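You operate a simulated robot arm through the tools that you are given. There is no shell and no other tool. Be economical: measure what you need, move in short steps, check, and stop when the job is done.

Carry out the task below with a simulated robot arm. There is one attempt and no reset: what you move stays moved.

TASK
Fit the blue gasket and the grey lid on the clamped box.
Fine: gasket first, the lid on top of it; tighten both lid screws; leave the box clamped.

It is judged by the outcome, as a careful person would: the job done as asked, and still so three seconds after it is handed in. It fails if anything else is knocked over, pushed out of place, dropped, spilled or broken. Lids that push on must go on centred and level and be pressed home; caps that screw on are set level and turned clockwise until they are tight.

THE ROBOT
A 6-joint arm with a fingered hand, fixed in place. Base frame: the origin is at the foot of the arm, x ahead of it, y to its left, z up; the work surface is at about z = 0.85. Lengths are in m, angles in degrees, forces in N, time in s.
With the tool pointing down near the work surface it reaches from about 0.3 to 0.7 m from the base axis. Its first joint turns from -166.0 to 166.0 degrees. Payload 4 kg.
The tool frame sits at the grasp point between the pads (the TCP): z along the fingers, y along the line on which they close. The tips reach 0.022 m beyond it. The gripper opens to 0.112 m. The gripper's body begins 0.06 m behind the TCP. The gripper is a hand of 4 fingers: y runs from the thumb to the fingers, the wrist lies at [0, 0, -0.218] in the tool frame, and closing takes about 1.5 s.
Orientation is that of the tool frame in the base frame, as a unit quaternion [w, x, y, z]. With the fingers straight down and closing along the base's y, the tool's x points along the base's -x, its y along +y and its z along -z.

THE INTERFACE
- The arm moves only by the tool jog_arm. Its argument "moves" is a list that holds one entry, the list of rows, each a list of 7 numbers: the shift along the tool's x, y, z in units of 30 mm (1.0 is 30 mm), then the turn, a rotation vector about the tool's x, y, z in units of 8 degrees (1.0 is 8 degrees), then the closure, from 0 (fully open) to 1 (shut). In form: [[[tx, ty, tz, ax, ay, az, jaw], ...]]. A call has 1 to 8 rows; each row shifts and turns the commanded pose from where the row before left it, along the tool's axes as they then stand. A call with a number of a shift or a turn outside -1 to 1 is refused whole. Each row takes 0.2 s and may step no farther than 0.05 m and 8.6 degrees from the row before; otherwise, or with a gripper value out of range, the whole call is refused. A pose out of reach is approached as far as the arm can. The call stops where the force on the tool passes 40 N (or 10 N more than at its start, if that is more) or the arm is blocked; 0.2 s more then pass. Each finger travels about 0.045 m/s and halts on what it meets, pressing with about 29 N; the grip force reading is that of the motor and also rises with nothing between the fingers. The clock runs only during rows and for 0.2 s after the last one: add rows that do not move to give the fingers time. It gives the time, the measured TCP pose, the force on the tool (base axes), the opening and the grip force at its end, in the units of the frame above (readings bear some noise), with the torque about the TCP (base axes, N m) and any sound that the robot's microphone picked up.
- Cameras (640 x 400 px; columns grow to the right, rows downward): "scene" is fixed at [0.2216, 0.4952, 1.6136]; the picture's right is [-0.82, -0.57, 0.00], its down [-0.49, 0.71, -0.51] and it looks along [0.29, -0.42, -0.86] (base axes); focal length 346 px, centre (320, 200). "wrist" rides on the gripper at [0.069, 0.004, -0.083] in the tool frame; the picture's right is [-0.06, 1.00, 0.00], its down [-0.77, -0.05, -0.64] and it looks along [-0.64, -0.04, 0.77] (tool axes); focal length 243 px, centre (320, 200). There is no depth. A picture from a camera that has moved, and an enlarged one, comes with that camera's place and axes in the base frame and with its lens. The place of the scene camera against the robot may be out by one fixed shift of up to 0.012 m in any direction.
- camera(camera): a new picture of that camera. It takes no simulated time.
- hand_shape(shape): the hand has 4 fingers and takes this shape, open, in about a second: jaw (thumb against the fingers, like two jaws); tri (thumb and two fingers); tip (a fingertip pinch); poke (one finger out to press); point (the index stretched); flat (the hand flat); cup (the hand cupped); fist (a fist). The gripper value then closes the fingers along that shape, each until it touches; the sizes above hold for jaw. It gives what a move gives, with no picture.
- zoom(camera, box): a new picture of the part [left, top, right, bottom] of that camera's present view, enlarged. It takes no simulated time.
- close_job(): hands the job in; it is judged then, once.

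Go step by step. Nothing tells you positions but the pictures and the camera data: compare them with the known pose of the tool, close in by small moves and look again before you grip or let go. The budget is 120 turns and 76 pictures, counting those below and the enlarged ones. Unless the task says otherwise, let go and move clear before handing in, and close with one line.

The tools are called after "Call:" as a command line: name --argument value ..., lists and objects as JSON in quotes. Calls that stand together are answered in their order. jog_arm: Moves the arm, as the interface text tells. Its arguments: {"type":"object","properties":{"moves":{"type":"array"}},"required":["moves"]} The other tools are called the same way: hand_shape (shape) gives the hand a shape; camera (camera) takes a picture; zoom (camera, box) takes an enlarged picture of a part of a camera's view; close_job () hands the job in.

At the start:

```text
t: 0.0
position: [0.2853, 0.2718, 1.2101]
tcp_rot: [0.0, 0.0, 1.0, 0.0]
ft_force: [-0.6, -0.2, -0.8]
ft_torque: [-0.01, -0.02, 0.01]
finger_gap: 0.1119
gripper_force: 0.1
shape: jaw
```

scene: 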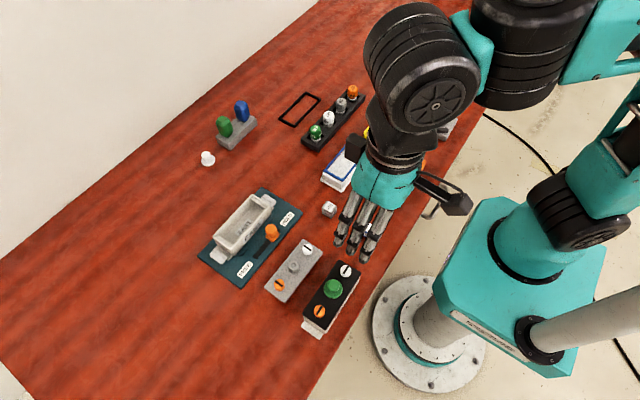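
wrist: 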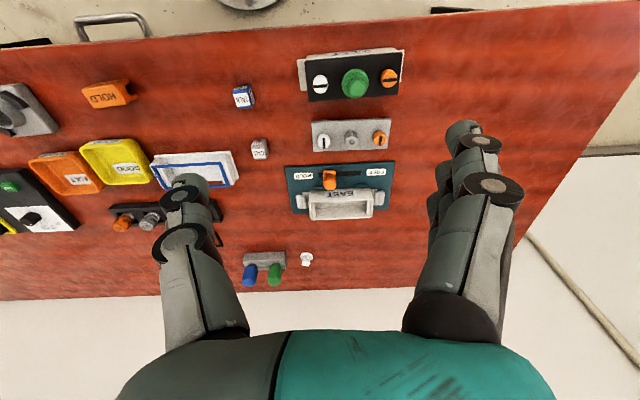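

I see a clamped box on a teal fixture, a grey lid, a black lid with green knob, and other items. I'll zoom in to identify the gasket and lid.

Call:
zoom --camera "scene" --box '[190, 170, 390, 340]'

Call:
zoom --camera "wrist" --box '[220, 30, 430, 300]'

Call:
zoom --camera "wrist" --box '[0, 60, 260, 290]'

```text
2.35 times, centred on (290, 255) of scene
camera zoom: at [0.2216, 0.4952, 1.6136], right [-0.82, -0.57, 0.0], down [-0.49, 0.71, -0.51], along [0.29, -0.42, -0.86], focal length 814 px, centre (391, 71)
```

zoom: 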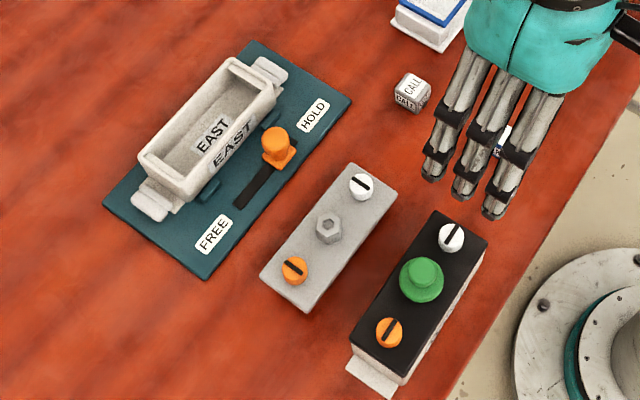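

```text
1.48 times, centred on (325, 165) of wrist
camera zoom: at [0.2154, 0.277, 1.2942], right [0.06, 1.0, 0.0], down [0.77, -0.05, 0.64], along [0.64, -0.04, -0.77], focal length 359 px, centre (313, 252)
```

zoom: 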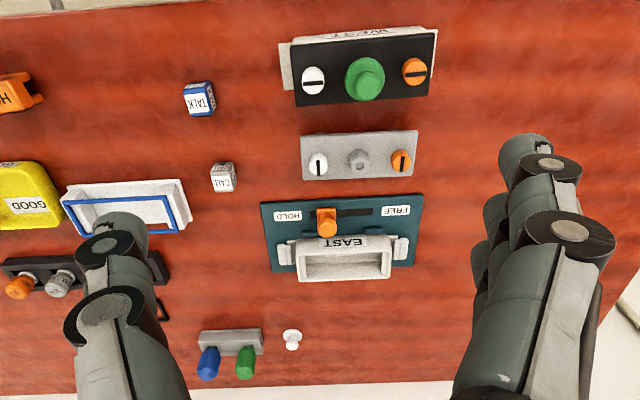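

```text
1.74 times, centred on (130, 175) of wrist
camera zoom: at [0.2154, 0.277, 1.2942], right [0.06, 1.0, 0.0], down [0.77, -0.05, 0.64], along [0.64, -0.04, -0.77], focal length 422 px, centre (650, 244)
```

zoom: 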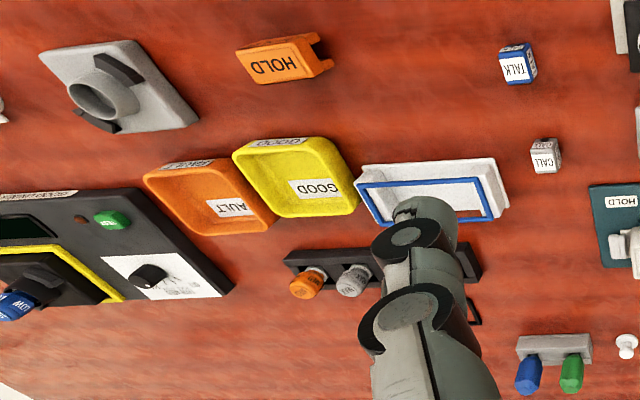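

The blue gasket appears to rest on a white block; the grey lid with two slotted screws lies by the box. I'll look closer at the rest.

Call:
zoom --camera "scene" --box '[190, 70, 390, 195]'

Call:
zoom --camera "scene" --box '[190, 180, 310, 290]'

Call:
zoom --camera "scene" --box '[255, 225, 375, 335]'

```text
3.20 times, centred on (290, 132) of scene
camera zoom: at [0.2216, 0.4952, 1.6136], right [-0.82, -0.57, 0.0], down [-0.49, 0.71, -0.51], along [0.29, -0.42, -0.86], focal length 1108 px, centre (416, 416)
```

zoom: 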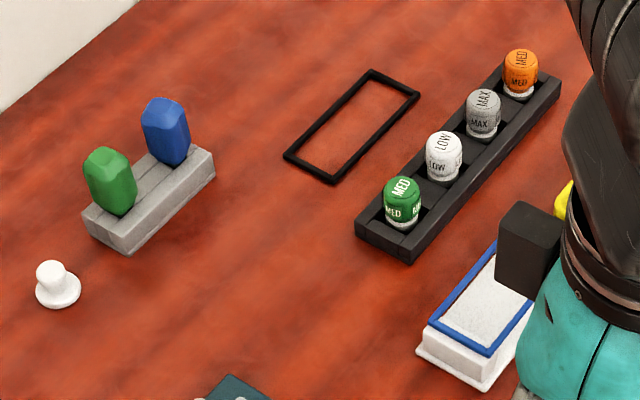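

```text
3.64 times, centred on (250, 235) of scene
camera zoom: at [0.2216, 0.4952, 1.6136], right [-0.82, -0.57, 0.0], down [-0.49, 0.71, -0.51], along [0.29, -0.42, -0.86], focal length 1258 px, centre (574, 73)
```

zoom: 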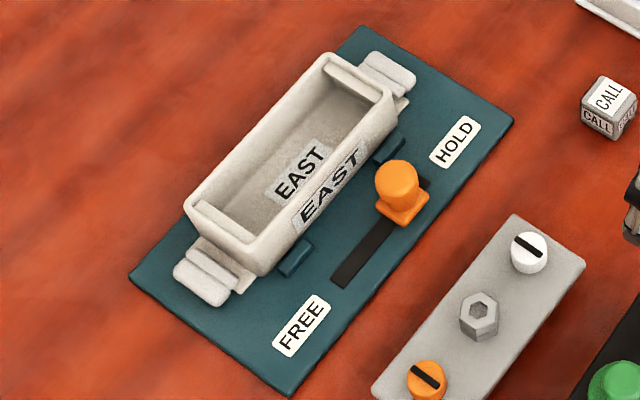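

```text
3.64 times, centred on (315, 280) of scene
camera zoom: at [0.2216, 0.4952, 1.6136], right [-0.82, -0.57, 0.0], down [-0.49, 0.71, -0.51], along [0.29, -0.42, -0.86], focal length 1258 px, centre (338, -91)
```

zoom: 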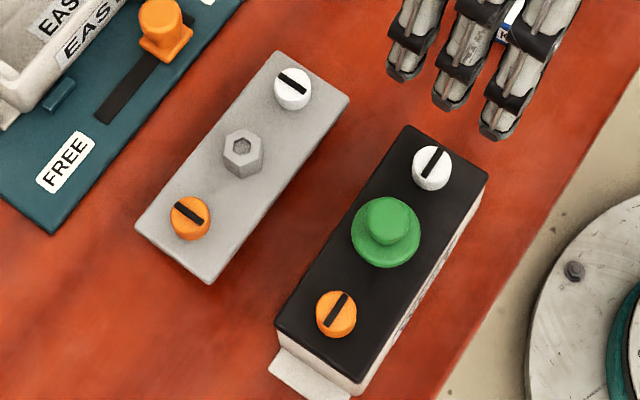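

The hand is high above everything, so I move it over the area of the gasket block for a closer look.

Call:
jog_arm --moves '[[[-0.35, -1, 0.78, 0, 0, 0, 0], [-0.35, -1, 0.78, 0, 0, 0, 0], [-0.35, -1, 0.78, 0, 0, 0, 0], [-0.35, -1, 0.78, 0, 0, 0, 0], [-0.35, -1, 0.78, 0, 0, 0, 0], [-0.35, -1, 0.78, 0, 0, 0, 0], [-0.35, -1, 0.78, 0, 0, 0, 0], [-0.35, -1, 0.78, 0, 0, 0, 0]]]'

Call:
camera --camera "wrist"

Call:
camera --camera "scene"

```text
t: 1.8
position: [0.3674, 0.033, 1.0241]
tcp_rot: [0.0, 0.0, 1.0, 0.0]
ft_force: [-0.6, -0.2, 0.3]
ft_torque: [-0.03, -0.04, 0.02]
finger_gap: 0.112
gripper_force: 0.0
shape: jaw
```

```text
67 pictures are left
camera wrist: at [0.2976, 0.0368, 1.1064], right [0.06, 1.0, 0.0], down [0.76, -0.05, 0.64], along [0.64, -0.04, -0.77], focal length 243 px, centre (320, 200)
```

wrist: 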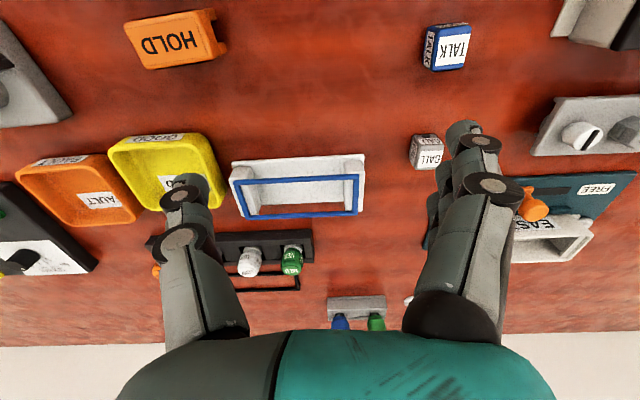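

```text
66 pictures are left
```

scene: 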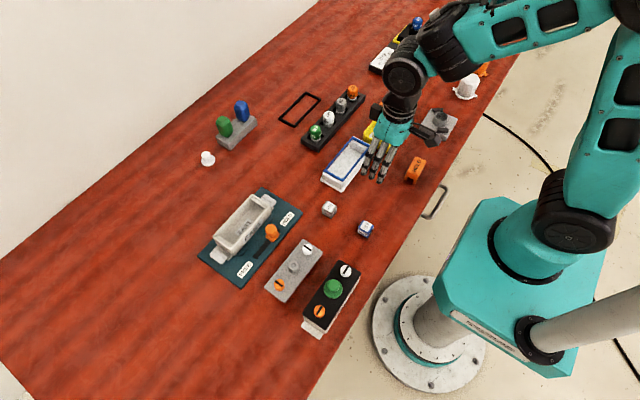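

Call:
zoom --camera "wrist" --box '[210, 130, 380, 240]'

Call:
zoom --camera "scene" --box '[310, 120, 390, 200]'

```text
3.64 times, centred on (295, 185) of wrist
camera zoom: at [0.2976, 0.0368, 1.1064], right [0.06, 1.0, 0.0], down [0.76, -0.05, 0.64], along [0.64, -0.04, -0.77], focal length 882 px, centre (411, 254)
```

zoom: 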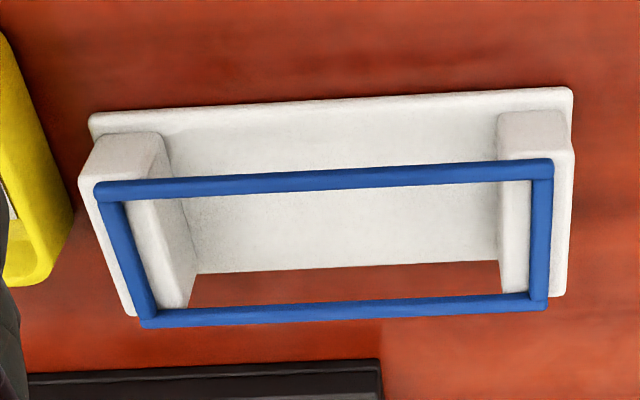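

```text
5.00 times, centred on (350, 160) of scene
camera zoom: at [0.2216, 0.4952, 1.6136], right [-0.82, -0.57, 0.0], down [-0.49, 0.71, -0.51], along [0.29, -0.42, -0.86], focal length 1730 px, centre (170, 400)
```

zoom: 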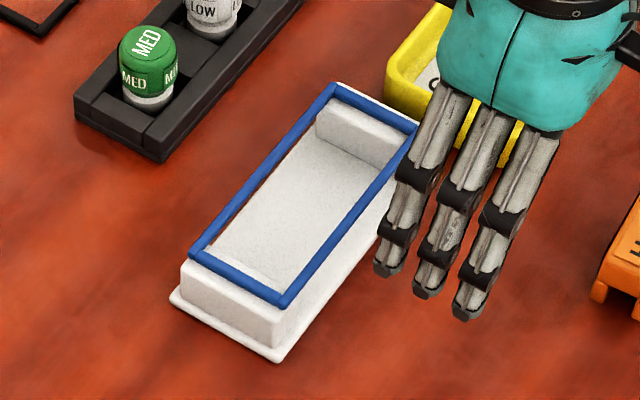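

The gasket bridges two end blocks of a stand, long side along y, about 0.137 × 0.06 m centred near (0.474, 0.001). I turn the hand 90° so that it closes along x.

Call:
jog_arm --moves '[[[0, 0, 0, 0, 0, 0.9375, 0], [0, 0, 0, 0, 0, 0.9375, 0], [0, 0, 0, 0, 0, 0.9375, 0], [0, 0, 0, 0, 0, 0.9375, 0], [0, 0, 0, 0, 0, 0.9375, 0], [0, 0, 0, 0, 0, 0.9375, 0], [0, 0, 0, 0, 0, 0.9375, 0], [0, 0, 0, 0, 0, 0.9375, 0]]]'

Call:
jog_arm --moves '[[[0, 0, 0, 0, 0, 0.9375, 0], [0, 0, 0, 0, 0, 0.9375, 0], [0, 0, 0, 0, 0, 0.9375, 0], [0, 0, 0, 0, 0, 0.9375, 0], [-0.5, 1, 0, 0, 0, 0, 0], [-0.5, 1, 0, 0, 0, 0, 0], [0, 1, 0, 0, 0, 0, 0], [0, 0.5, 0, 0, 0, 0, 0]]]'

Call:
camera --camera "wrist"

```text
t: 3.6
position: [0.3688, 0.0324, 1.0238]
tcp_rot: [0.0, 0.501, 0.865, 0.0]
ft_force: [0.3, -0.3, 0.1]
ft_torque: [0.02, 0.01, -0.02]
finger_gap: 0.1119
gripper_force: 0.1
shape: jaw
```

```text
t: 5.4
position: [0.4749, 0.0009, 1.0249]
tcp_rot: [0.0, 0.707, 0.707, 0.0]
ft_force: [-0.4, 0.5, -0.4]
ft_torque: [-0.02, 0.01, 0.02]
finger_gap: 0.1121
gripper_force: 0.1
shape: jaw
```

```text
63 pictures are left
camera wrist: at [0.4784, 0.0708, 1.1087], right [1.0, -0.06, 0.0], down [-0.05, -0.77, 0.64], along [-0.04, -0.64, -0.77], focal length 243 px, centre (320, 200)
```

wrist: 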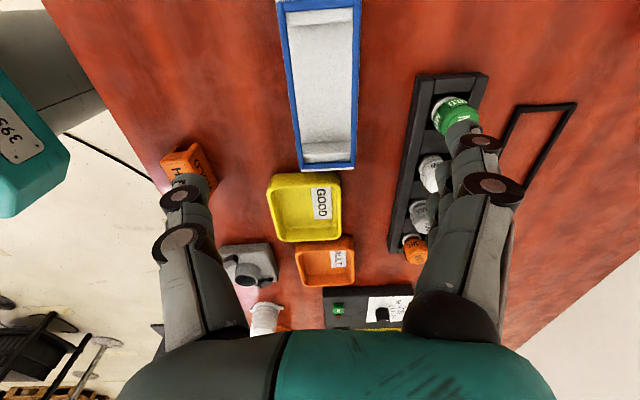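

Call:
zoom --camera "wrist" --box '[240, 0, 400, 180]'

```text
2.22 times, centred on (320, 90) of wrist
camera zoom: at [0.4784, 0.0708, 1.1087], right [1.0, -0.06, 0.0], down [-0.05, -0.77, 0.64], along [-0.04, -0.64, -0.77], focal length 539 px, centre (320, 444)
```

zoom: 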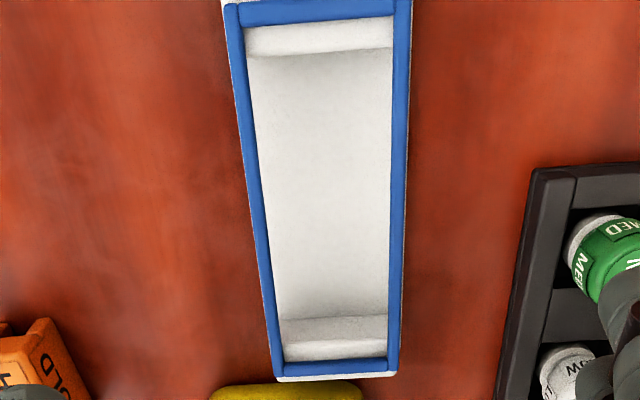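

Triangulating both views puts the gasket at about (0.478, 0.000), top z≈0.885. I line up, partly close to about 0.08 and descend partway.

Call:
jog_arm --moves '[[[0, 0.1, 0.8, 0, 0, 0, 0.25], [0, 0, 0.8, 0, 0, 0, 0.25], [0, 0, 0.8, 0, 0, 0, 0.25], [0, 0, 0.7, 0, 0, 0, 0.25], [0, 0, 0, 0, 0, 0, 0.25], [0, 0, 0, 0, 0, 0, 0.25]]]'

Call:
camera --camera "wrist"

Call:
zoom --camera "scene" --box '[300, 110, 400, 200]'

```text
t: 6.8
position: [0.4775, 0.0017, 0.9301]
tcp_rot: [-0.001, 0.707, 0.707, 0.0]
ft_force: [-0.2, -0.8, 0.3]
ft_torque: [-0.02, -0.01, 0.02]
finger_gap: 0.0843
gripper_force: 0.1
shape: jaw
```

```text
61 pictures are left
camera wrist: at [0.4806, 0.0719, 1.0144], right [1.0, -0.06, 0.0], down [-0.05, -0.77, 0.64], along [-0.04, -0.64, -0.77], focal length 243 px, centre (320, 200)
```

wrist: 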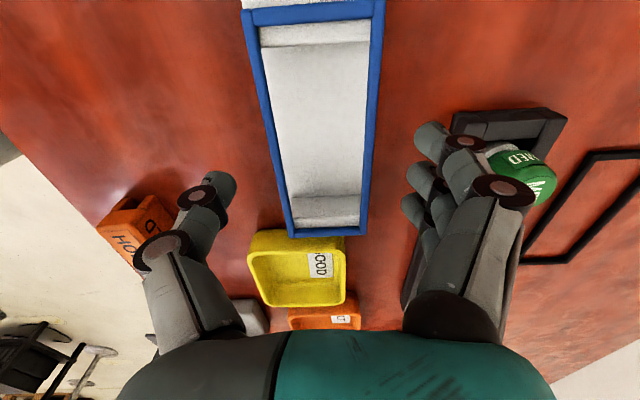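

```text
4.44 times, centred on (350, 155) of scene
camera zoom: at [0.2216, 0.4952, 1.6136], right [-0.82, -0.57, 0.0], down [-0.49, 0.71, -0.51], along [0.29, -0.42, -0.86], focal length 1538 px, centre (187, 400)
```

zoom: 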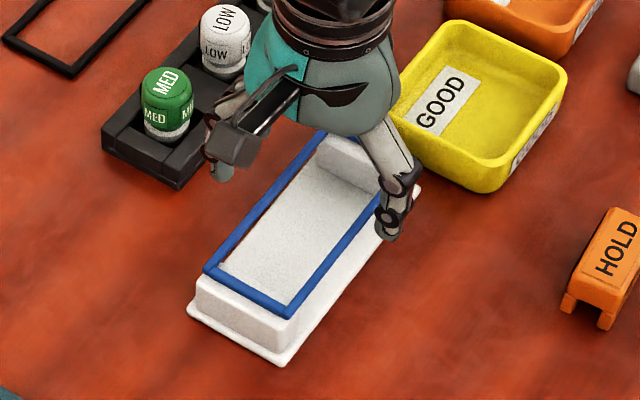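

Hand is centred over the gasket. I descend to z≈0.896 and close gently.

Call:
jog_arm --moves '[[[0, 0.03, 0.6, 0, 0, 0, 0.25], [0.05, 0, 0.55, 0, 0, 0, 0.25], [0, 0, 0, 0, 0, 0, 0.25]]]'

Call:
camera --camera "wrist"

Call:
zoom --camera "scene" --box '[310, 120, 390, 200]'

```text
t: 7.6
position: [0.4767, 0.0042, 0.898]
tcp_rot: [0.0, 0.707, 0.707, 0.0]
ft_force: [0.3, -0.7, 0.5]
ft_torque: [-0.02, 0.02, -0.01]
finger_gap: 0.0843
gripper_force: 0.1
shape: jaw
```

```text
59 pictures are left
camera wrist: at [0.4817, 0.0733, 0.9802], right [1.0, -0.06, 0.0], down [-0.05, -0.77, 0.64], along [-0.04, -0.64, -0.77], focal length 243 px, centre (320, 200)
```

wrist: 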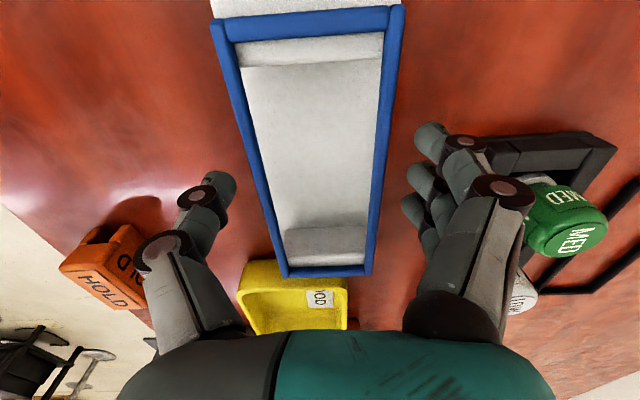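

```text
5.00 times, centred on (350, 160) of scene
camera zoom: at [0.2216, 0.4952, 1.6136], right [-0.82, -0.57, 0.0], down [-0.49, 0.71, -0.51], along [0.29, -0.42, -0.86], focal length 1730 px, centre (170, 400)
```

zoom: 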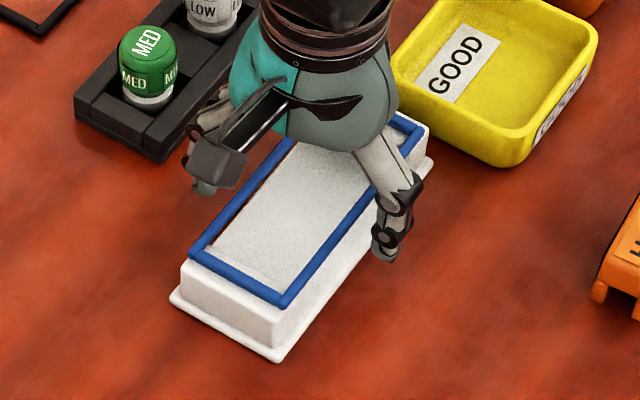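

Aligned well; closing now.

Call:
jog_arm --moves '[[[0, 0, 0, 0, 0, 0, 0.4], [0, 0, 0, 0, 0, 0, 0.45], [0, 0, 0, 0, 0, 0, 0.5], [0, 0, 0, 0, 0, 0, 0.55], [0, 0, 0, 0, 0, 0, 0.55]]]'

Call:
camera --camera "wrist"

```text
t: 8.8
position: [0.4782, 0.0036, 0.8969]
tcp_rot: [0.0, 0.707, 0.707, 0.0]
ft_force: [0.2, 0.4, -0.6]
ft_torque: [-0.03, 0.01, -0.02]
finger_gap: 0.0343
gripper_force: 29.1
shape: jaw
```

```text
57 pictures are left
camera wrist: at [0.4818, 0.0732, 0.9803], right [1.0, -0.06, 0.0], down [-0.05, -0.77, 0.64], along [-0.04, -0.64, -0.77], focal length 243 px, centre (320, 200)
```

wrist: 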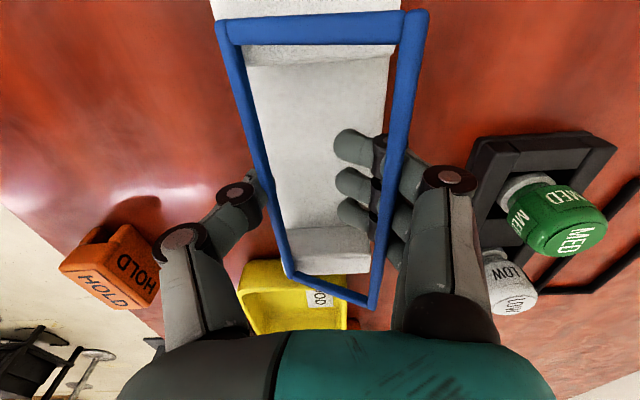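

The right fingers slipped beneath the gasket and tilted it. I open slowly so it settles back and re-check.

Call:
jog_arm --moves '[[[0, 0, 0, 0, 0, 0, 0.5], [0, 0, 0, 0, 0, 0, 0.45], [0, 0, 0, 0, 0, 0, 0.4], [0, 0, 0, 0, 0, 0, 0.35], [0, 0, 0, 0, 0, 0, 0.3], [0, 0, 0, 0, 0, 0, 0.25], [0, 0, 0, 0, 0, 0, 0.25], [0, 0, 0, 0, 0, 0, 0.25]]]'

Call:
camera --camera "wrist"

Call:
zoom --camera "scene" --box '[310, 120, 390, 200]'

```text
t: 10.6
position: [0.4788, 0.0037, 0.8973]
tcp_rot: [0.001, 0.707, 0.707, 0.0]
ft_force: [0.9, 0.5, -0.3]
ft_torque: [-0.01, 0.0, 0.01]
finger_gap: 0.0834
gripper_force: 0.0
shape: jaw
```

```text
56 pictures are left
camera wrist: at [0.4818, 0.0732, 0.9803], right [1.0, -0.06, 0.0], down [-0.05, -0.77, 0.64], along [-0.04, -0.64, -0.77], focal length 243 px, centre (320, 200)
```

wrist: 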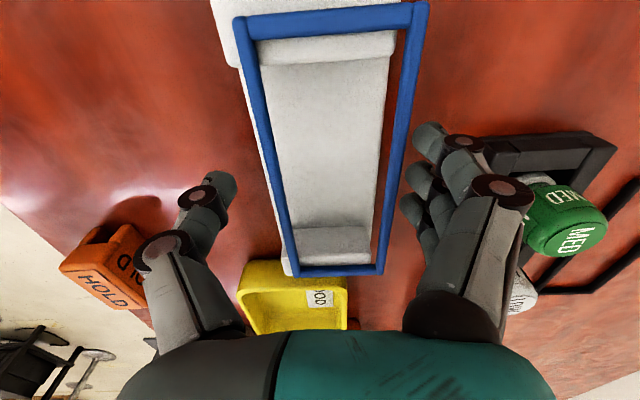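

```text
5.00 times, centred on (350, 160) of scene
camera zoom: at [0.2216, 0.4952, 1.6136], right [-0.82, -0.57, 0.0], down [-0.49, 0.71, -0.51], along [0.29, -0.42, -0.86], focal length 1730 px, centre (170, 400)
```

zoom: 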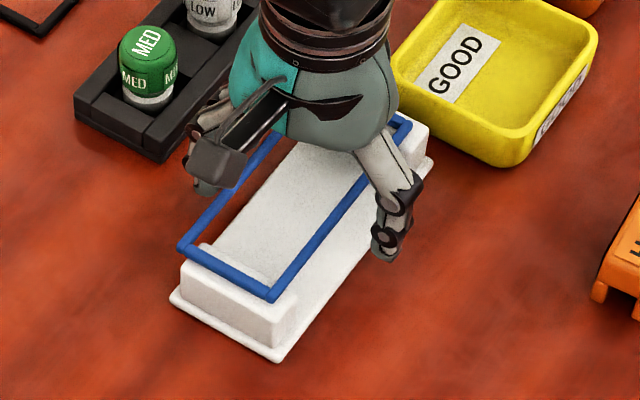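

The gasket is level again but shifted to x≈0.485. I re-centre, go 12 mm deeper so the pads (not the tips) meet it, and close in stages.

Call:
jog_arm --moves '[[[0, 0.25, 0, 0, 0, 0, 0.25], [0.0, 0, 0.4, 0, 0, 0, 0.25], [0, 0, 0, 0, 0, 0, 0.33], [0, 0, 0, 0, 0, 0, 0.38], [0, 0, 0, 0, 0, 0, 0.41], [0, 0, 0, 0, 0, 0, 0.41]]]'

Call:
camera --camera "wrist"

```text
t: 12.0
position: [0.4855, 0.0035, 0.884]
tcp_rot: [0.0, 0.708, 0.707, 0.0]
ft_force: [-0.9, 0.5, 0.3]
ft_torque: [0.01, 0.0, -0.02]
finger_gap: 0.0667
gripper_force: 0.1
shape: jaw
```

```text
54 pictures are left
camera wrist: at [0.4893, 0.073, 0.9674], right [1.0, -0.06, 0.0], down [-0.05, -0.77, 0.64], along [-0.04, -0.64, -0.77], focal length 243 px, centre (320, 200)
```

wrist: 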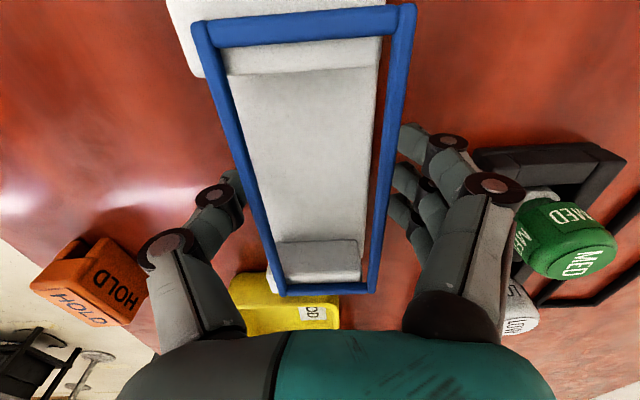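

Call:
jog_arm --moves '[[[0, 0, 0, 0, 0, 0, 0.43], [0, 0, 0, 0, 0, 0, 0.45], [0, 0, 0, 0, 0, 0, 0.47], [0, 0, 0, 0, 0, 0, 0.47]]]'

Call:
camera --camera "wrist"

Call:
zoom --camera "scene" --box '[310, 120, 390, 200]'

```text
t: 13.0
position: [0.4859, 0.0035, 0.8839]
tcp_rot: [0.0, 0.707, 0.707, 0.001]
ft_force: [-0.5, -0.4, -0.3]
ft_torque: [-0.04, 0.01, 0.0]
finger_gap: 0.0602
gripper_force: 0.2
shape: jaw
```

```text
53 pictures are left
camera wrist: at [0.4893, 0.073, 0.9674], right [1.0, -0.06, 0.0], down [-0.05, -0.77, 0.64], along [-0.04, -0.64, -0.77], focal length 243 px, centre (320, 200)
```

wrist: 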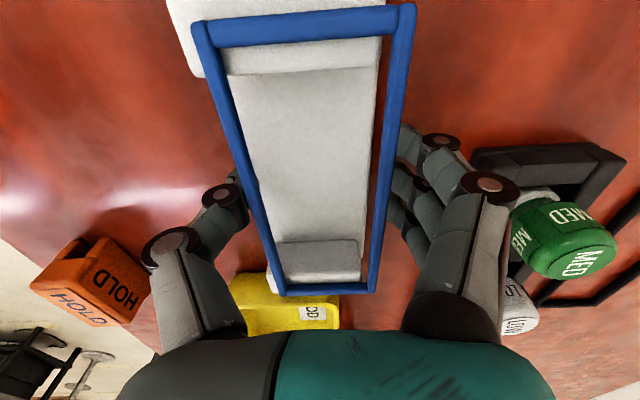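

```text
5.00 times, centred on (350, 160) of scene
camera zoom: at [0.2216, 0.4952, 1.6136], right [-0.82, -0.57, 0.0], down [-0.49, 0.71, -0.51], along [0.29, -0.42, -0.86], focal length 1730 px, centre (170, 400)
```

zoom: 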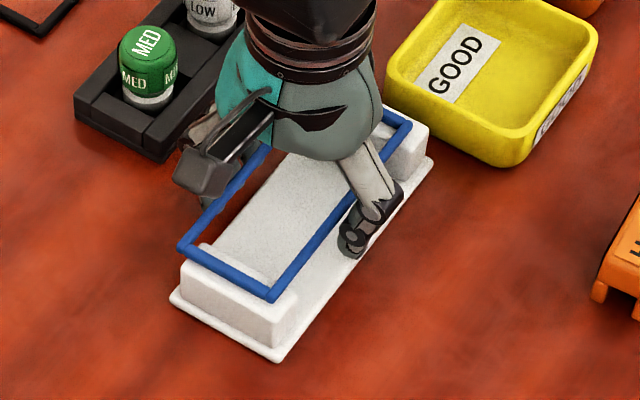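

Call:
jog_arm --moves '[[[0, 0, 0, 0, 0, 0, 0.49], [0, 0, 0, 0, 0, 0, 0.51], [0, 0, 0, 0, 0, 0, 0.53], [0, 0, 0, 0, 0, 0, 0.53]]]'

Call:
camera --camera "wrist"

```text
t: 14.0
position: [0.4854, 0.0036, 0.8837]
tcp_rot: [0.0, 0.707, 0.707, 0.0]
ft_force: [0.8, 0.0, 0.8]
ft_torque: [0.05, -0.03, -0.02]
finger_gap: 0.0537
gripper_force: 0.0
shape: jaw
```

```text
51 pictures are left
camera wrist: at [0.4893, 0.073, 0.9674], right [1.0, -0.06, 0.0], down [-0.05, -0.77, 0.64], along [-0.04, -0.64, -0.77], focal length 243 px, centre (320, 200)
```

wrist: 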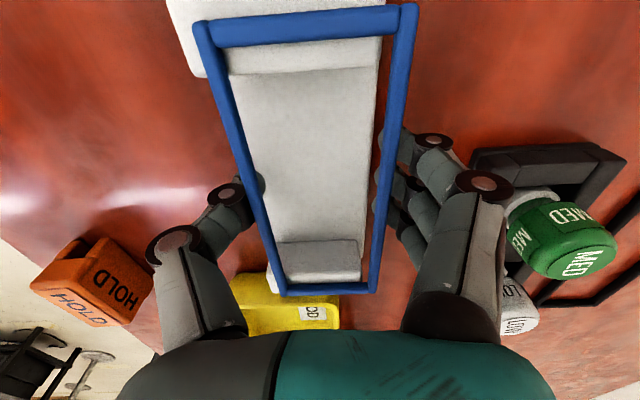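

The fingers lean inward when closing, so they'd scoop rather than grip. I'll open, rise, and try the fingertip pinch shape to hold one bar instead.

Call:
jog_arm --moves '[[[0, 0, 0, 0, 0, 0, 0.45], [0, 0, 0, 0, 0, 0, 0.35], [0, 0, 0, 0, 0, 0, 0.25], [0, 0, 0, 0, 0, 0, 0.2], [0, 0, -0.9, 0, 0, 0, 0.2], [0, 0, -0.9, 0, 0, 0, 0.2], [0, 0, -0.9, 0, 0, 0, 0.2]]]'

Call:
hand_shape --shape "tip"

Call:
camera --camera "wrist"

```text
t: 15.6
position: [0.4849, 0.003, 0.9635]
tcp_rot: [0.0, 0.707, 0.707, 0.0]
ft_force: [-0.9, -0.2, -0.6]
ft_torque: [-0.01, -0.04, -0.03]
finger_gap: 0.0895
gripper_force: 0.0
shape: jaw
```

```text
t: 16.5
position: [0.485, 0.003, 0.9635]
tcp_rot: [0.0, 0.707, 0.707, -0.001]
ft_force: [-0.2, 0.5, 0.2]
ft_torque: [0.02, 0.0, 0.0]
finger_gap: 0.1116
gripper_force: 0.0
shape: tip
```

```text
50 pictures are left
camera wrist: at [0.4886, 0.073, 1.047], right [1.0, -0.06, 0.0], down [-0.05, -0.77, 0.64], along [-0.04, -0.64, -0.77], focal length 243 px, centre (320, 200)
```

wrist: 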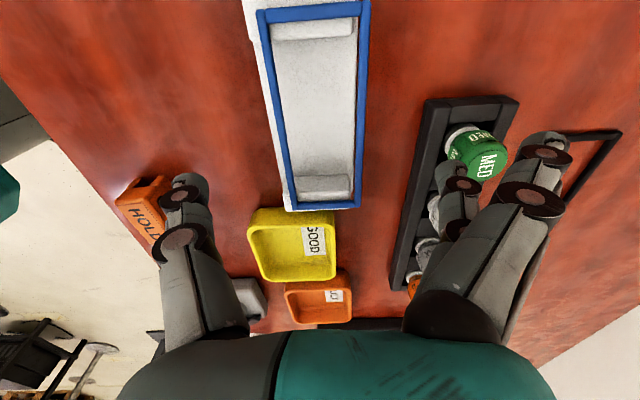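

I close in the air to see where the tips meet.

Call:
jog_arm --moves '[[[0, 0, 0, 0, 0, 0, 0.4], [0, 0, 0, 0, 0, 0, 0.8], [0, 0, 0, 0, 0, 0, 0.8], [0, 0, 0, 0, 0, 0, 0.8], [0, 0, 0, 0, 0, 0, 0.8], [0, 0, 0, 0, 0, 0, 0.8]]]'

Call:
camera --camera "wrist"

Call:
zoom --camera "scene" --box '[310, 100, 410, 200]'

```text
t: 17.9
position: [0.485, 0.0032, 0.9639]
tcp_rot: [0.001, 0.707, 0.707, 0.001]
ft_force: [-0.4, -0.2, 0.0]
ft_torque: [0.01, -0.02, 0.03]
finger_gap: 0.0227
gripper_force: 0.0
shape: tip
```

```text
49 pictures are left
camera wrist: at [0.4886, 0.073, 1.0472], right [1.0, -0.06, 0.0], down [-0.05, -0.77, 0.64], along [-0.04, -0.64, -0.77], focal length 243 px, centre (320, 200)
```

wrist: 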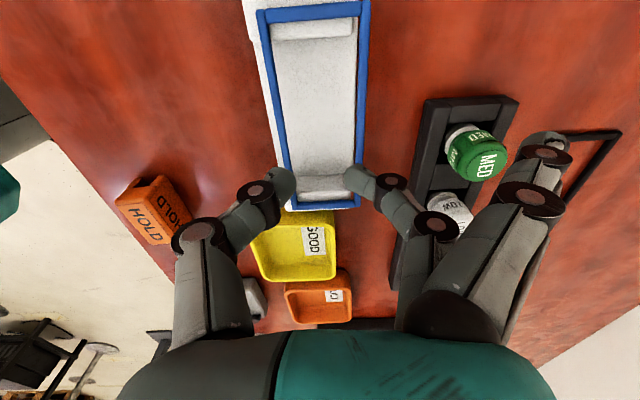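

```text
4.00 times, centred on (360, 150) of scene
camera zoom: at [0.2216, 0.4952, 1.6136], right [-0.82, -0.57, 0.0], down [-0.49, 0.71, -0.51], along [0.29, -0.42, -0.86], focal length 1384 px, centre (160, 400)
```

zoom: 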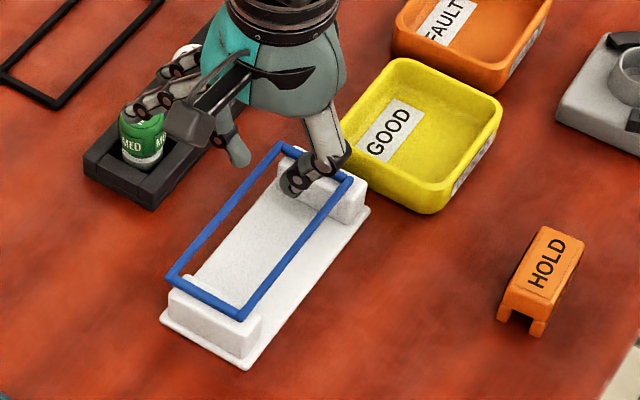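

The tip shape leaves two fingers sticking out toward the rack, so instead I'll pinch the +x bar with the jaw shape nearly closed. Testing that closure in the air.

Call:
hand_shape --shape "jaw"

Call:
jog_arm --moves '[[[0, 0, 0, 0, 0, 0, 0.4], [0, 0, 0, 0, 0, 0, 0.75], [0, 0, 0, 0, 0, 0, 0.75], [0, 0, 0, 0, 0, 0, 0.75], [0, 0, 0, 0, 0, 0, 0.75], [0, 0, 0, 0, 0, 0, 0.75]]]'

Call:
camera --camera "wrist"

```text
t: 18.8
position: [0.4851, 0.0028, 0.9643]
tcp_rot: [0.0, 0.707, 0.707, 0.0]
ft_force: [0.2, -0.8, 0.1]
ft_torque: [0.0, 0.0, 0.0]
finger_gap: 0.112
gripper_force: 0.1
shape: jaw
```

```text
t: 20.2
position: [0.4848, 0.0038, 0.9634]
tcp_rot: [0.001, 0.707, 0.707, -0.001]
ft_force: [0.5, 0.2, 0.9]
ft_torque: [-0.02, 0.03, -0.01]
finger_gap: 0.0284
gripper_force: 0.1
shape: jaw
```

```text
47 pictures are left
camera wrist: at [0.4886, 0.073, 1.0472], right [1.0, -0.06, 0.0], down [-0.05, -0.77, 0.64], along [-0.04, -0.64, -0.77], focal length 243 px, centre (320, 200)
```

wrist: 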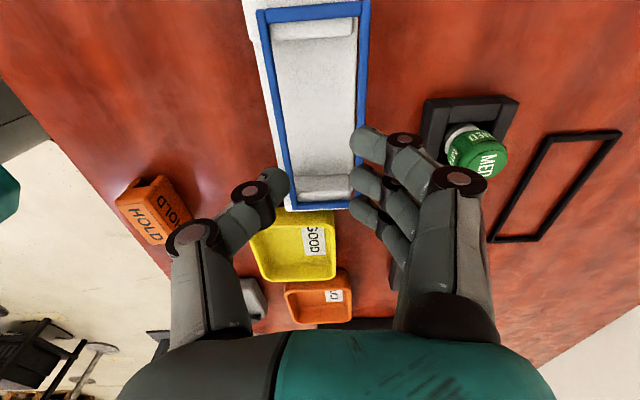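

Call:
jog_arm --moves '[[[0.0, 0.9, 0, 0, 0, 0, 0.75], [0, 0, 0.8, 0, 0, 0, 0.75], [0, 0, 0.8, 0, 0, 0, 0.75]]]'

Call:
camera --camera "wrist"

```text
t: 21.0
position: [0.5117, 0.0042, 0.9169]
tcp_rot: [0.0, 0.707, 0.707, 0.0]
ft_force: [0.0, -0.5, -0.6]
ft_torque: [-0.03, 0.05, 0.02]
finger_gap: 0.0285
gripper_force: 0.1
shape: jaw
```

```text
46 pictures are left
camera wrist: at [0.5154, 0.0742, 0.9997], right [1.0, -0.06, 0.0], down [-0.05, -0.77, 0.64], along [-0.04, -0.64, -0.77], focal length 243 px, centre (320, 200)
```

wrist: 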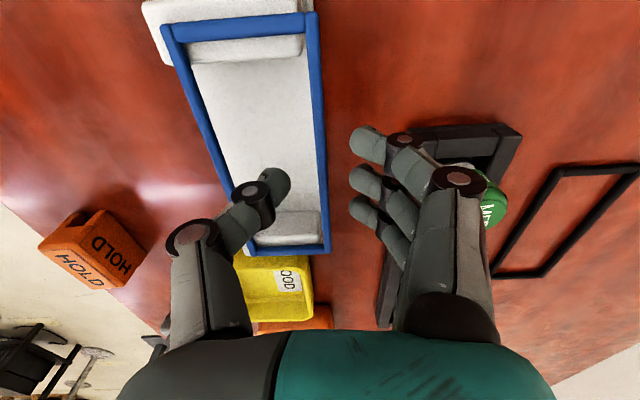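

Call:
jog_arm --moves '[[[0.0, 0, 0.4, 0, 0, 0, 0.75], [0, 0, 0.33, 0, 0, 0, 0.75], [0, 0, 0, 0, 0, 0, 0.8], [0, 0, 0, 0, 0, 0, 0.86], [0, 0, 0, 0, 0, 0, 0.86]]]'

Call:
camera --camera "wrist"

Call:
zoom --camera "scene" --box '[310, 120, 390, 200]'

```text
t: 22.2
position: [0.5124, 0.006, 0.8952]
tcp_rot: [0.0, 0.707, 0.707, 0.0]
ft_force: [0.0, -0.3, -0.5]
ft_torque: [0.0, 0.01, 0.02]
finger_gap: 0.0162
gripper_force: 0.0
shape: jaw
```

```text
45 pictures are left
camera wrist: at [0.516, 0.0742, 0.9783], right [1.0, -0.06, 0.0], down [-0.05, -0.77, 0.64], along [-0.04, -0.64, -0.77], focal length 243 px, centre (320, 200)
```

wrist: 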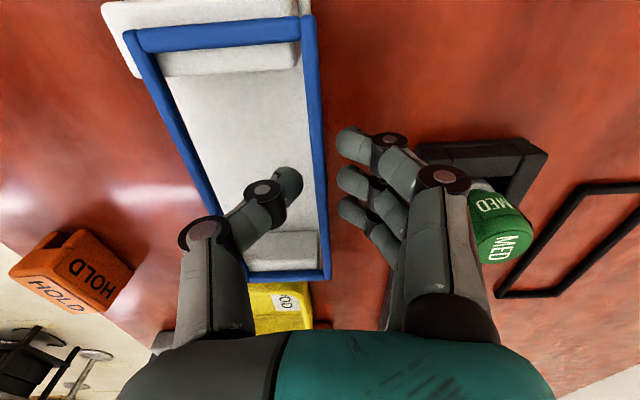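

```text
5.00 times, centred on (350, 160) of scene
camera zoom: at [0.2216, 0.4952, 1.6136], right [-0.82, -0.57, 0.0], down [-0.49, 0.71, -0.51], along [0.29, -0.42, -0.86], focal length 1730 px, centre (170, 400)
```

zoom: 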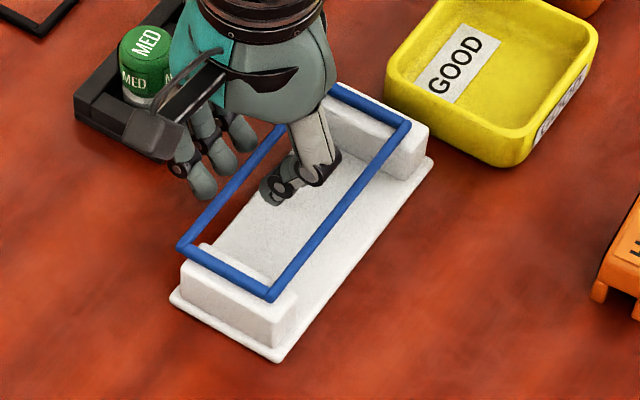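

The fingers straddle the +x bar well. Closing fully.

Call:
jog_arm --moves '[[[0, 0, 0, 0, 0, 0, 0.9], [0, 0, 0, 0, 0, 0, 0.95], [0, 0, 0, 0, 0, 0, 1], [0, 0, 0, 0, 0, 0, 1], [0, 0, 0, 0, 0, 0, 1]]]'

Call:
camera --camera "wrist"

```text
t: 23.4
position: [0.5125, 0.0044, 0.8954]
tcp_rot: [0.0, 0.707, 0.707, 0.001]
ft_force: [0.4, 0.4, 0.4]
ft_torque: [0.0, 0.01, -0.03]
finger_gap: 0.0002
gripper_force: 28.6
shape: jaw
```

```text
43 pictures are left
camera wrist: at [0.516, 0.0742, 0.9784], right [1.0, -0.06, 0.0], down [-0.05, -0.77, 0.64], along [-0.04, -0.64, -0.77], focal length 243 px, centre (320, 200)
```

wrist: 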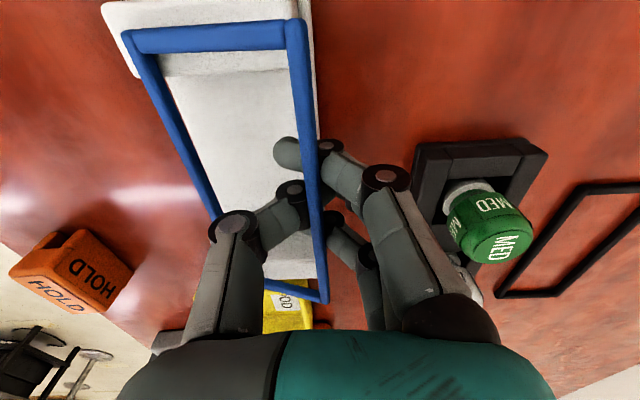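

Call:
zoom --camera "scene" --box '[310, 120, 390, 200]'

Call:
zoom --camera "wrist" --box '[200, 100, 400, 310]'

```text
5.00 times, centred on (350, 160) of scene
camera zoom: at [0.2216, 0.4952, 1.6136], right [-0.82, -0.57, 0.0], down [-0.49, 0.71, -0.51], along [0.29, -0.42, -0.86], focal length 1730 px, centre (170, 400)
```

zoom: 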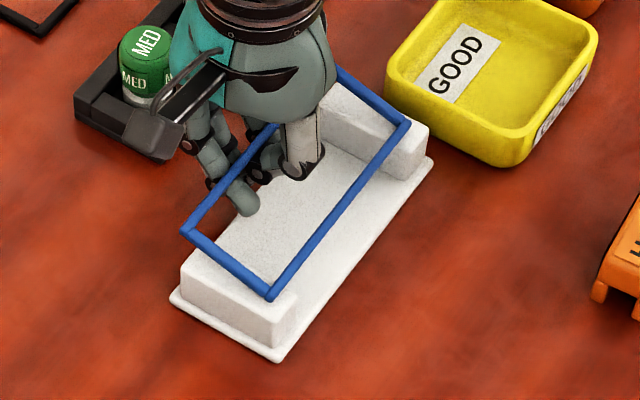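

```text
1.90 times, centred on (300, 205) of wrist
camera zoom: at [0.516, 0.0742, 0.9784], right [1.0, -0.06, 0.0], down [-0.05, -0.77, 0.64], along [-0.04, -0.64, -0.77], focal length 462 px, centre (358, 190)
```

zoom: 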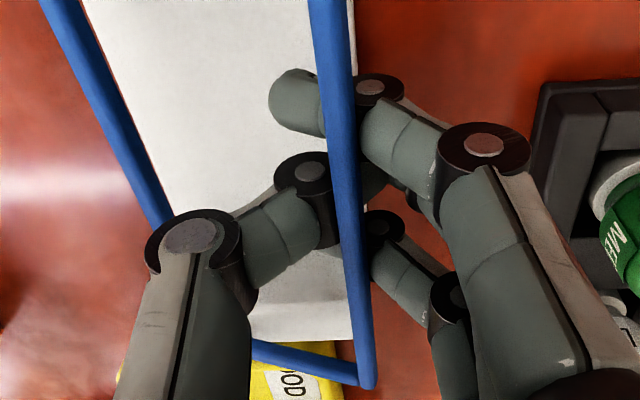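

The bar rode up over the tips, so they were slightly too low. I open to let it settle and re-measure, then try about 5 mm higher.

Call:
jog_arm --moves '[[[0, 0, 0, 0, 0, 0, 0.97], [0, 0, 0, 0, 0, 0, 0.93], [0, 0, 0, 0, 0, 0, 0.89], [0, 0, 0, 0, 0, 0, 0.85], [0, 0, 0, 0, 0, 0, 0.81], [0, 0, 0, 0, 0, 0, 0.78], [0, 0, 0, 0, 0, 0, 0.75], [0, 0, 0, 0, 0, 0, 0.75]]]'

Call:
camera --camera "wrist"

```text
t: 25.2
position: [0.5124, 0.005, 0.8949]
tcp_rot: [0.0, 0.707, 0.707, -0.001]
ft_force: [0.4, 0.1, 0.1]
ft_torque: [0.01, 0.0, 0.02]
finger_gap: 0.0274
gripper_force: 0.0
shape: jaw
```

```text
40 pictures are left
camera wrist: at [0.516, 0.0742, 0.9784], right [1.0, -0.06, 0.0], down [-0.05, -0.77, 0.64], along [-0.04, -0.64, -0.77], focal length 243 px, centre (320, 200)
```

wrist: 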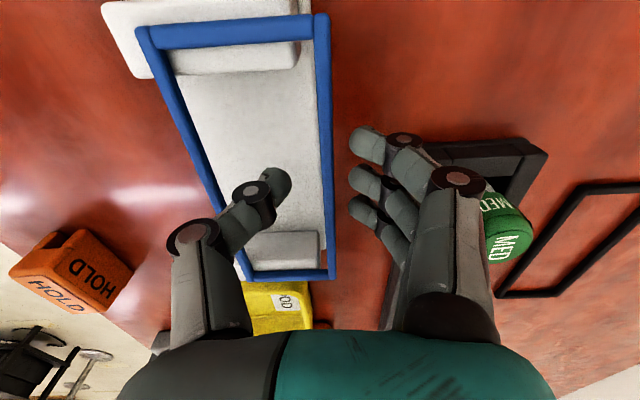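

Call:
jog_arm --moves '[[[0, 0.13, -0.2, 0, 0, 0, 0.75], [0, 0, 0, 0, 0, 0, 0.85], [0, 0, 0, 0, 0, 0, 0.92], [0, 0, 0, 0, 0, 0, 0.96], [0, 0, 0, 0, 0, 0, 1], [0, 0, 0, 0, 0, 0, 1], [0, 0, 0, 0, 0, 0, 1]]]'

Call:
zoom --camera "wrist" --box '[120, 0, 440, 310]'

```text
t: 26.8
position: [0.5153, 0.0041, 0.9008]
tcp_rot: [0.0, 0.707, 0.707, 0.0]
ft_force: [0.2, 0.7, 0.8]
ft_torque: [-0.03, -0.01, 0.0]
finger_gap: 0.0001
gripper_force: 29.1
shape: jaw
```

```text
1.29 times, centred on (280, 155) of wrist
camera zoom: at [0.5202, 0.0739, 0.9844], right [1.0, -0.06, 0.0], down [-0.05, -0.77, 0.64], along [-0.04, -0.64, -0.77], focal length 313 px, centre (372, 258)
```

zoom: 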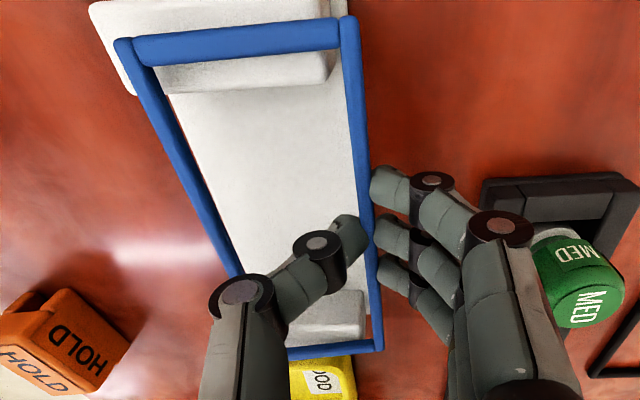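

Now the fingertips truly pinch the bar and the gasket lies level. I lift gently and check.

Call:
jog_arm --moves '[[[0, 0, -0.2, 0, 0, 0, 1], [0, 0, -0.3, 0, 0, 0, 1], [0, 0, -0.5, 0, 0, 0, 1], [0, 0, -0.5, 0, 0, 0, 1], [0, 0, -0.5, 0, 0, 0, 1], [0, 0, 0, 0, 0, 0, 1]]]'

Call:
camera --camera "wrist"

Call:
zoom --camera "scene" --box '[300, 100, 400, 200]'

```text
t: 28.2
position: [0.5171, 0.0051, 0.9621]
tcp_rot: [0.0, 0.707, 0.707, 0.0]
ft_force: [0.3, 1.0, -0.6]
ft_torque: [0.03, 0.02, 0.05]
finger_gap: 0.0002
gripper_force: 29.0
shape: jaw
```

```text
38 pictures are left
camera wrist: at [0.5206, 0.0745, 1.0449], right [1.0, -0.06, 0.0], down [-0.05, -0.77, 0.64], along [-0.04, -0.64, -0.77], focal length 243 px, centre (320, 200)
```

wrist: 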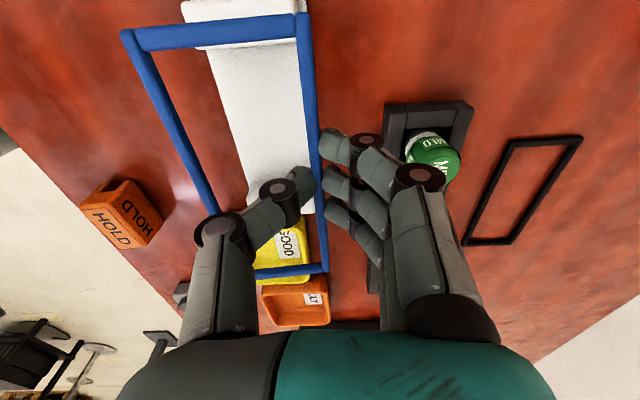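

```text
4.00 times, centred on (350, 150) of scene
camera zoom: at [0.2216, 0.4952, 1.6136], right [-0.82, -0.57, 0.0], down [-0.49, 0.71, -0.51], along [0.29, -0.42, -0.86], focal length 1384 px, centre (200, 400)
```

zoom: 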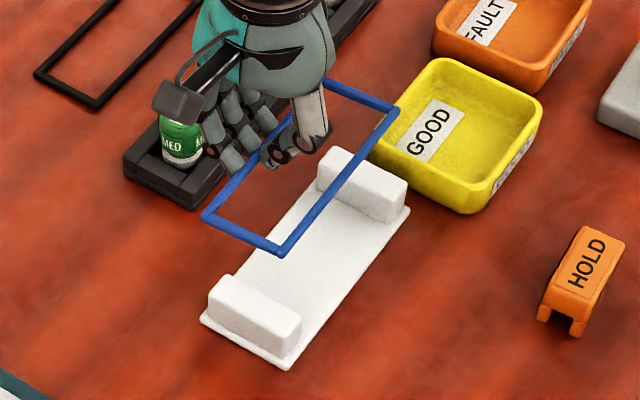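

Gasket is held level; its centre is about 30 mm to the −x side of the TCP. I carry it over toward the box, slightly higher.

Call:
jog_arm --moves '[[[0.5, 0.1, -0.2, 0, 0, 0, 1], [0.95, 0.3, -0.2, 0, 0, 0, 1], [0.95, 0.35, -0.2, 0, 0, 0, 1], [0.95, 0.35, 0, 0, 0, 0, 1], [0.95, 0.35, 0, 0, 0, 0, 1], [0.95, 0.35, 0, 0, 0, 0, 1], [0.95, 0.35, 0, 0, 0, 0, 1], [0.95, 0.35, 0, 0, 0, 0, 1]]]'

Call:
jog_arm --moves '[[[0.95, 0.3, 0, 0, 0, 0, 1], [0.95, 0.2, 0, 0, 0, 0, 1], [0.5, 0.2, 0, 0, 0, 0, 1], [0, 0, 0, 0, 0, 0, 1]]]'

Call:
camera --camera "wrist"

Call:
zoom --camera "scene" --box '[180, 150, 320, 290]'

```text
t: 30.0
position: [0.5919, 0.2165, 0.9786]
tcp_rot: [0.0, 0.707, 0.707, 0.001]
ft_force: [0.4, -0.2, -0.7]
ft_torque: [0.0, -0.05, 0.0]
finger_gap: 0.0001
gripper_force: 29.2
shape: jaw
```

```text
t: 31.0
position: [0.6135, 0.2882, 0.9806]
tcp_rot: [0.001, 0.707, 0.707, 0.0]
ft_force: [0.3, -0.7, 0.0]
ft_torque: [-0.01, 0.0, -0.01]
finger_gap: 0.0003
gripper_force: 29.0
shape: jaw
```

```text
36 pictures are left
camera wrist: at [0.6167, 0.3594, 1.064], right [1.0, -0.06, 0.0], down [-0.05, -0.77, 0.64], along [-0.04, -0.64, -0.77], focal length 243 px, centre (320, 200)
```

wrist: 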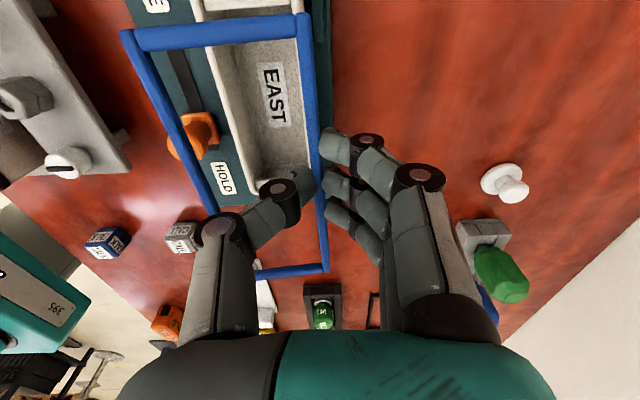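

```text
2.86 times, centred on (250, 220) of scene
camera zoom: at [0.2216, 0.4952, 1.6136], right [-0.82, -0.57, 0.0], down [-0.49, 0.71, -0.51], along [0.29, -0.42, -0.86], focal length 989 px, centre (520, 143)
```

zoom: 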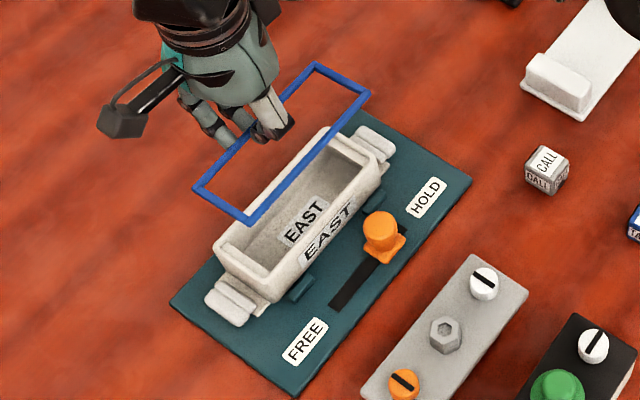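

Call:
zoom --camera "wrist" --box '[110, 0, 350, 150]'

```text
2.67 times, centred on (230, 75) of wrist
camera zoom: at [0.6167, 0.3594, 1.064], right [1.0, -0.06, 0.0], down [-0.05, -0.77, 0.64], along [-0.04, -0.64, -0.77], focal length 647 px, centre (560, 533)
```

zoom: 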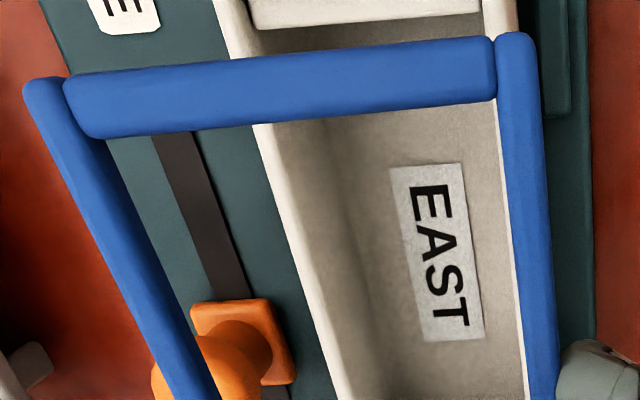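

Box rim estimated near centre (0.577, 0.298), z≈0.90. I shift to align and descend part way to compare gasket and rim directly.

Call:
jog_arm --moves '[[[0.4, -0.2, 0.3, 0, 0, 0, 1], [0, 0, 0.4, 0, 0, 0, 1], [0, 0, 0.4, 0, 0, 0, 1], [0, 0, 0.3, 0, 0, 0, 1], [0, 0, 0, 0, 0, 0, 1]]]'

Call:
camera --camera "wrist"

Call:
zoom --camera "scene" --box '[190, 170, 300, 280]'

```text
t: 32.2
position: [0.608, 0.3031, 0.9375]
tcp_rot: [0.0, 0.707, 0.707, 0.0]
ft_force: [-0.3, 0.3, -0.3]
ft_torque: [0.05, 0.0, 0.0]
finger_gap: 0.0
gripper_force: 28.6
shape: jaw
```

```text
33 pictures are left
camera wrist: at [0.6113, 0.3722, 1.0208], right [1.0, -0.06, 0.0], down [-0.05, -0.77, 0.64], along [-0.04, -0.64, -0.77], focal length 243 px, centre (320, 200)
```

wrist: 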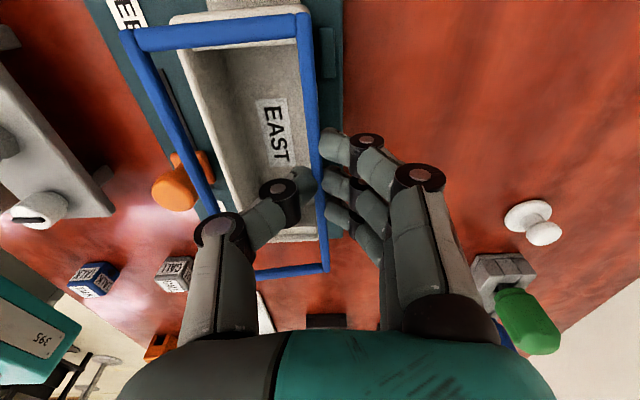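

```text
3.64 times, centred on (245, 225) of scene
camera zoom: at [0.2216, 0.4952, 1.6136], right [-0.82, -0.57, 0.0], down [-0.49, 0.71, -0.51], along [0.29, -0.42, -0.86], focal length 1258 px, centre (593, 109)
```

zoom: 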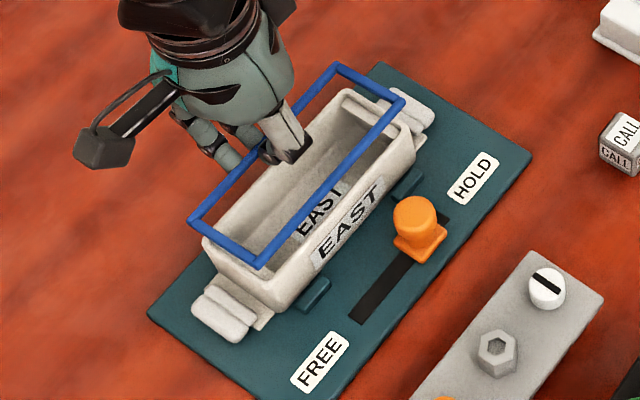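

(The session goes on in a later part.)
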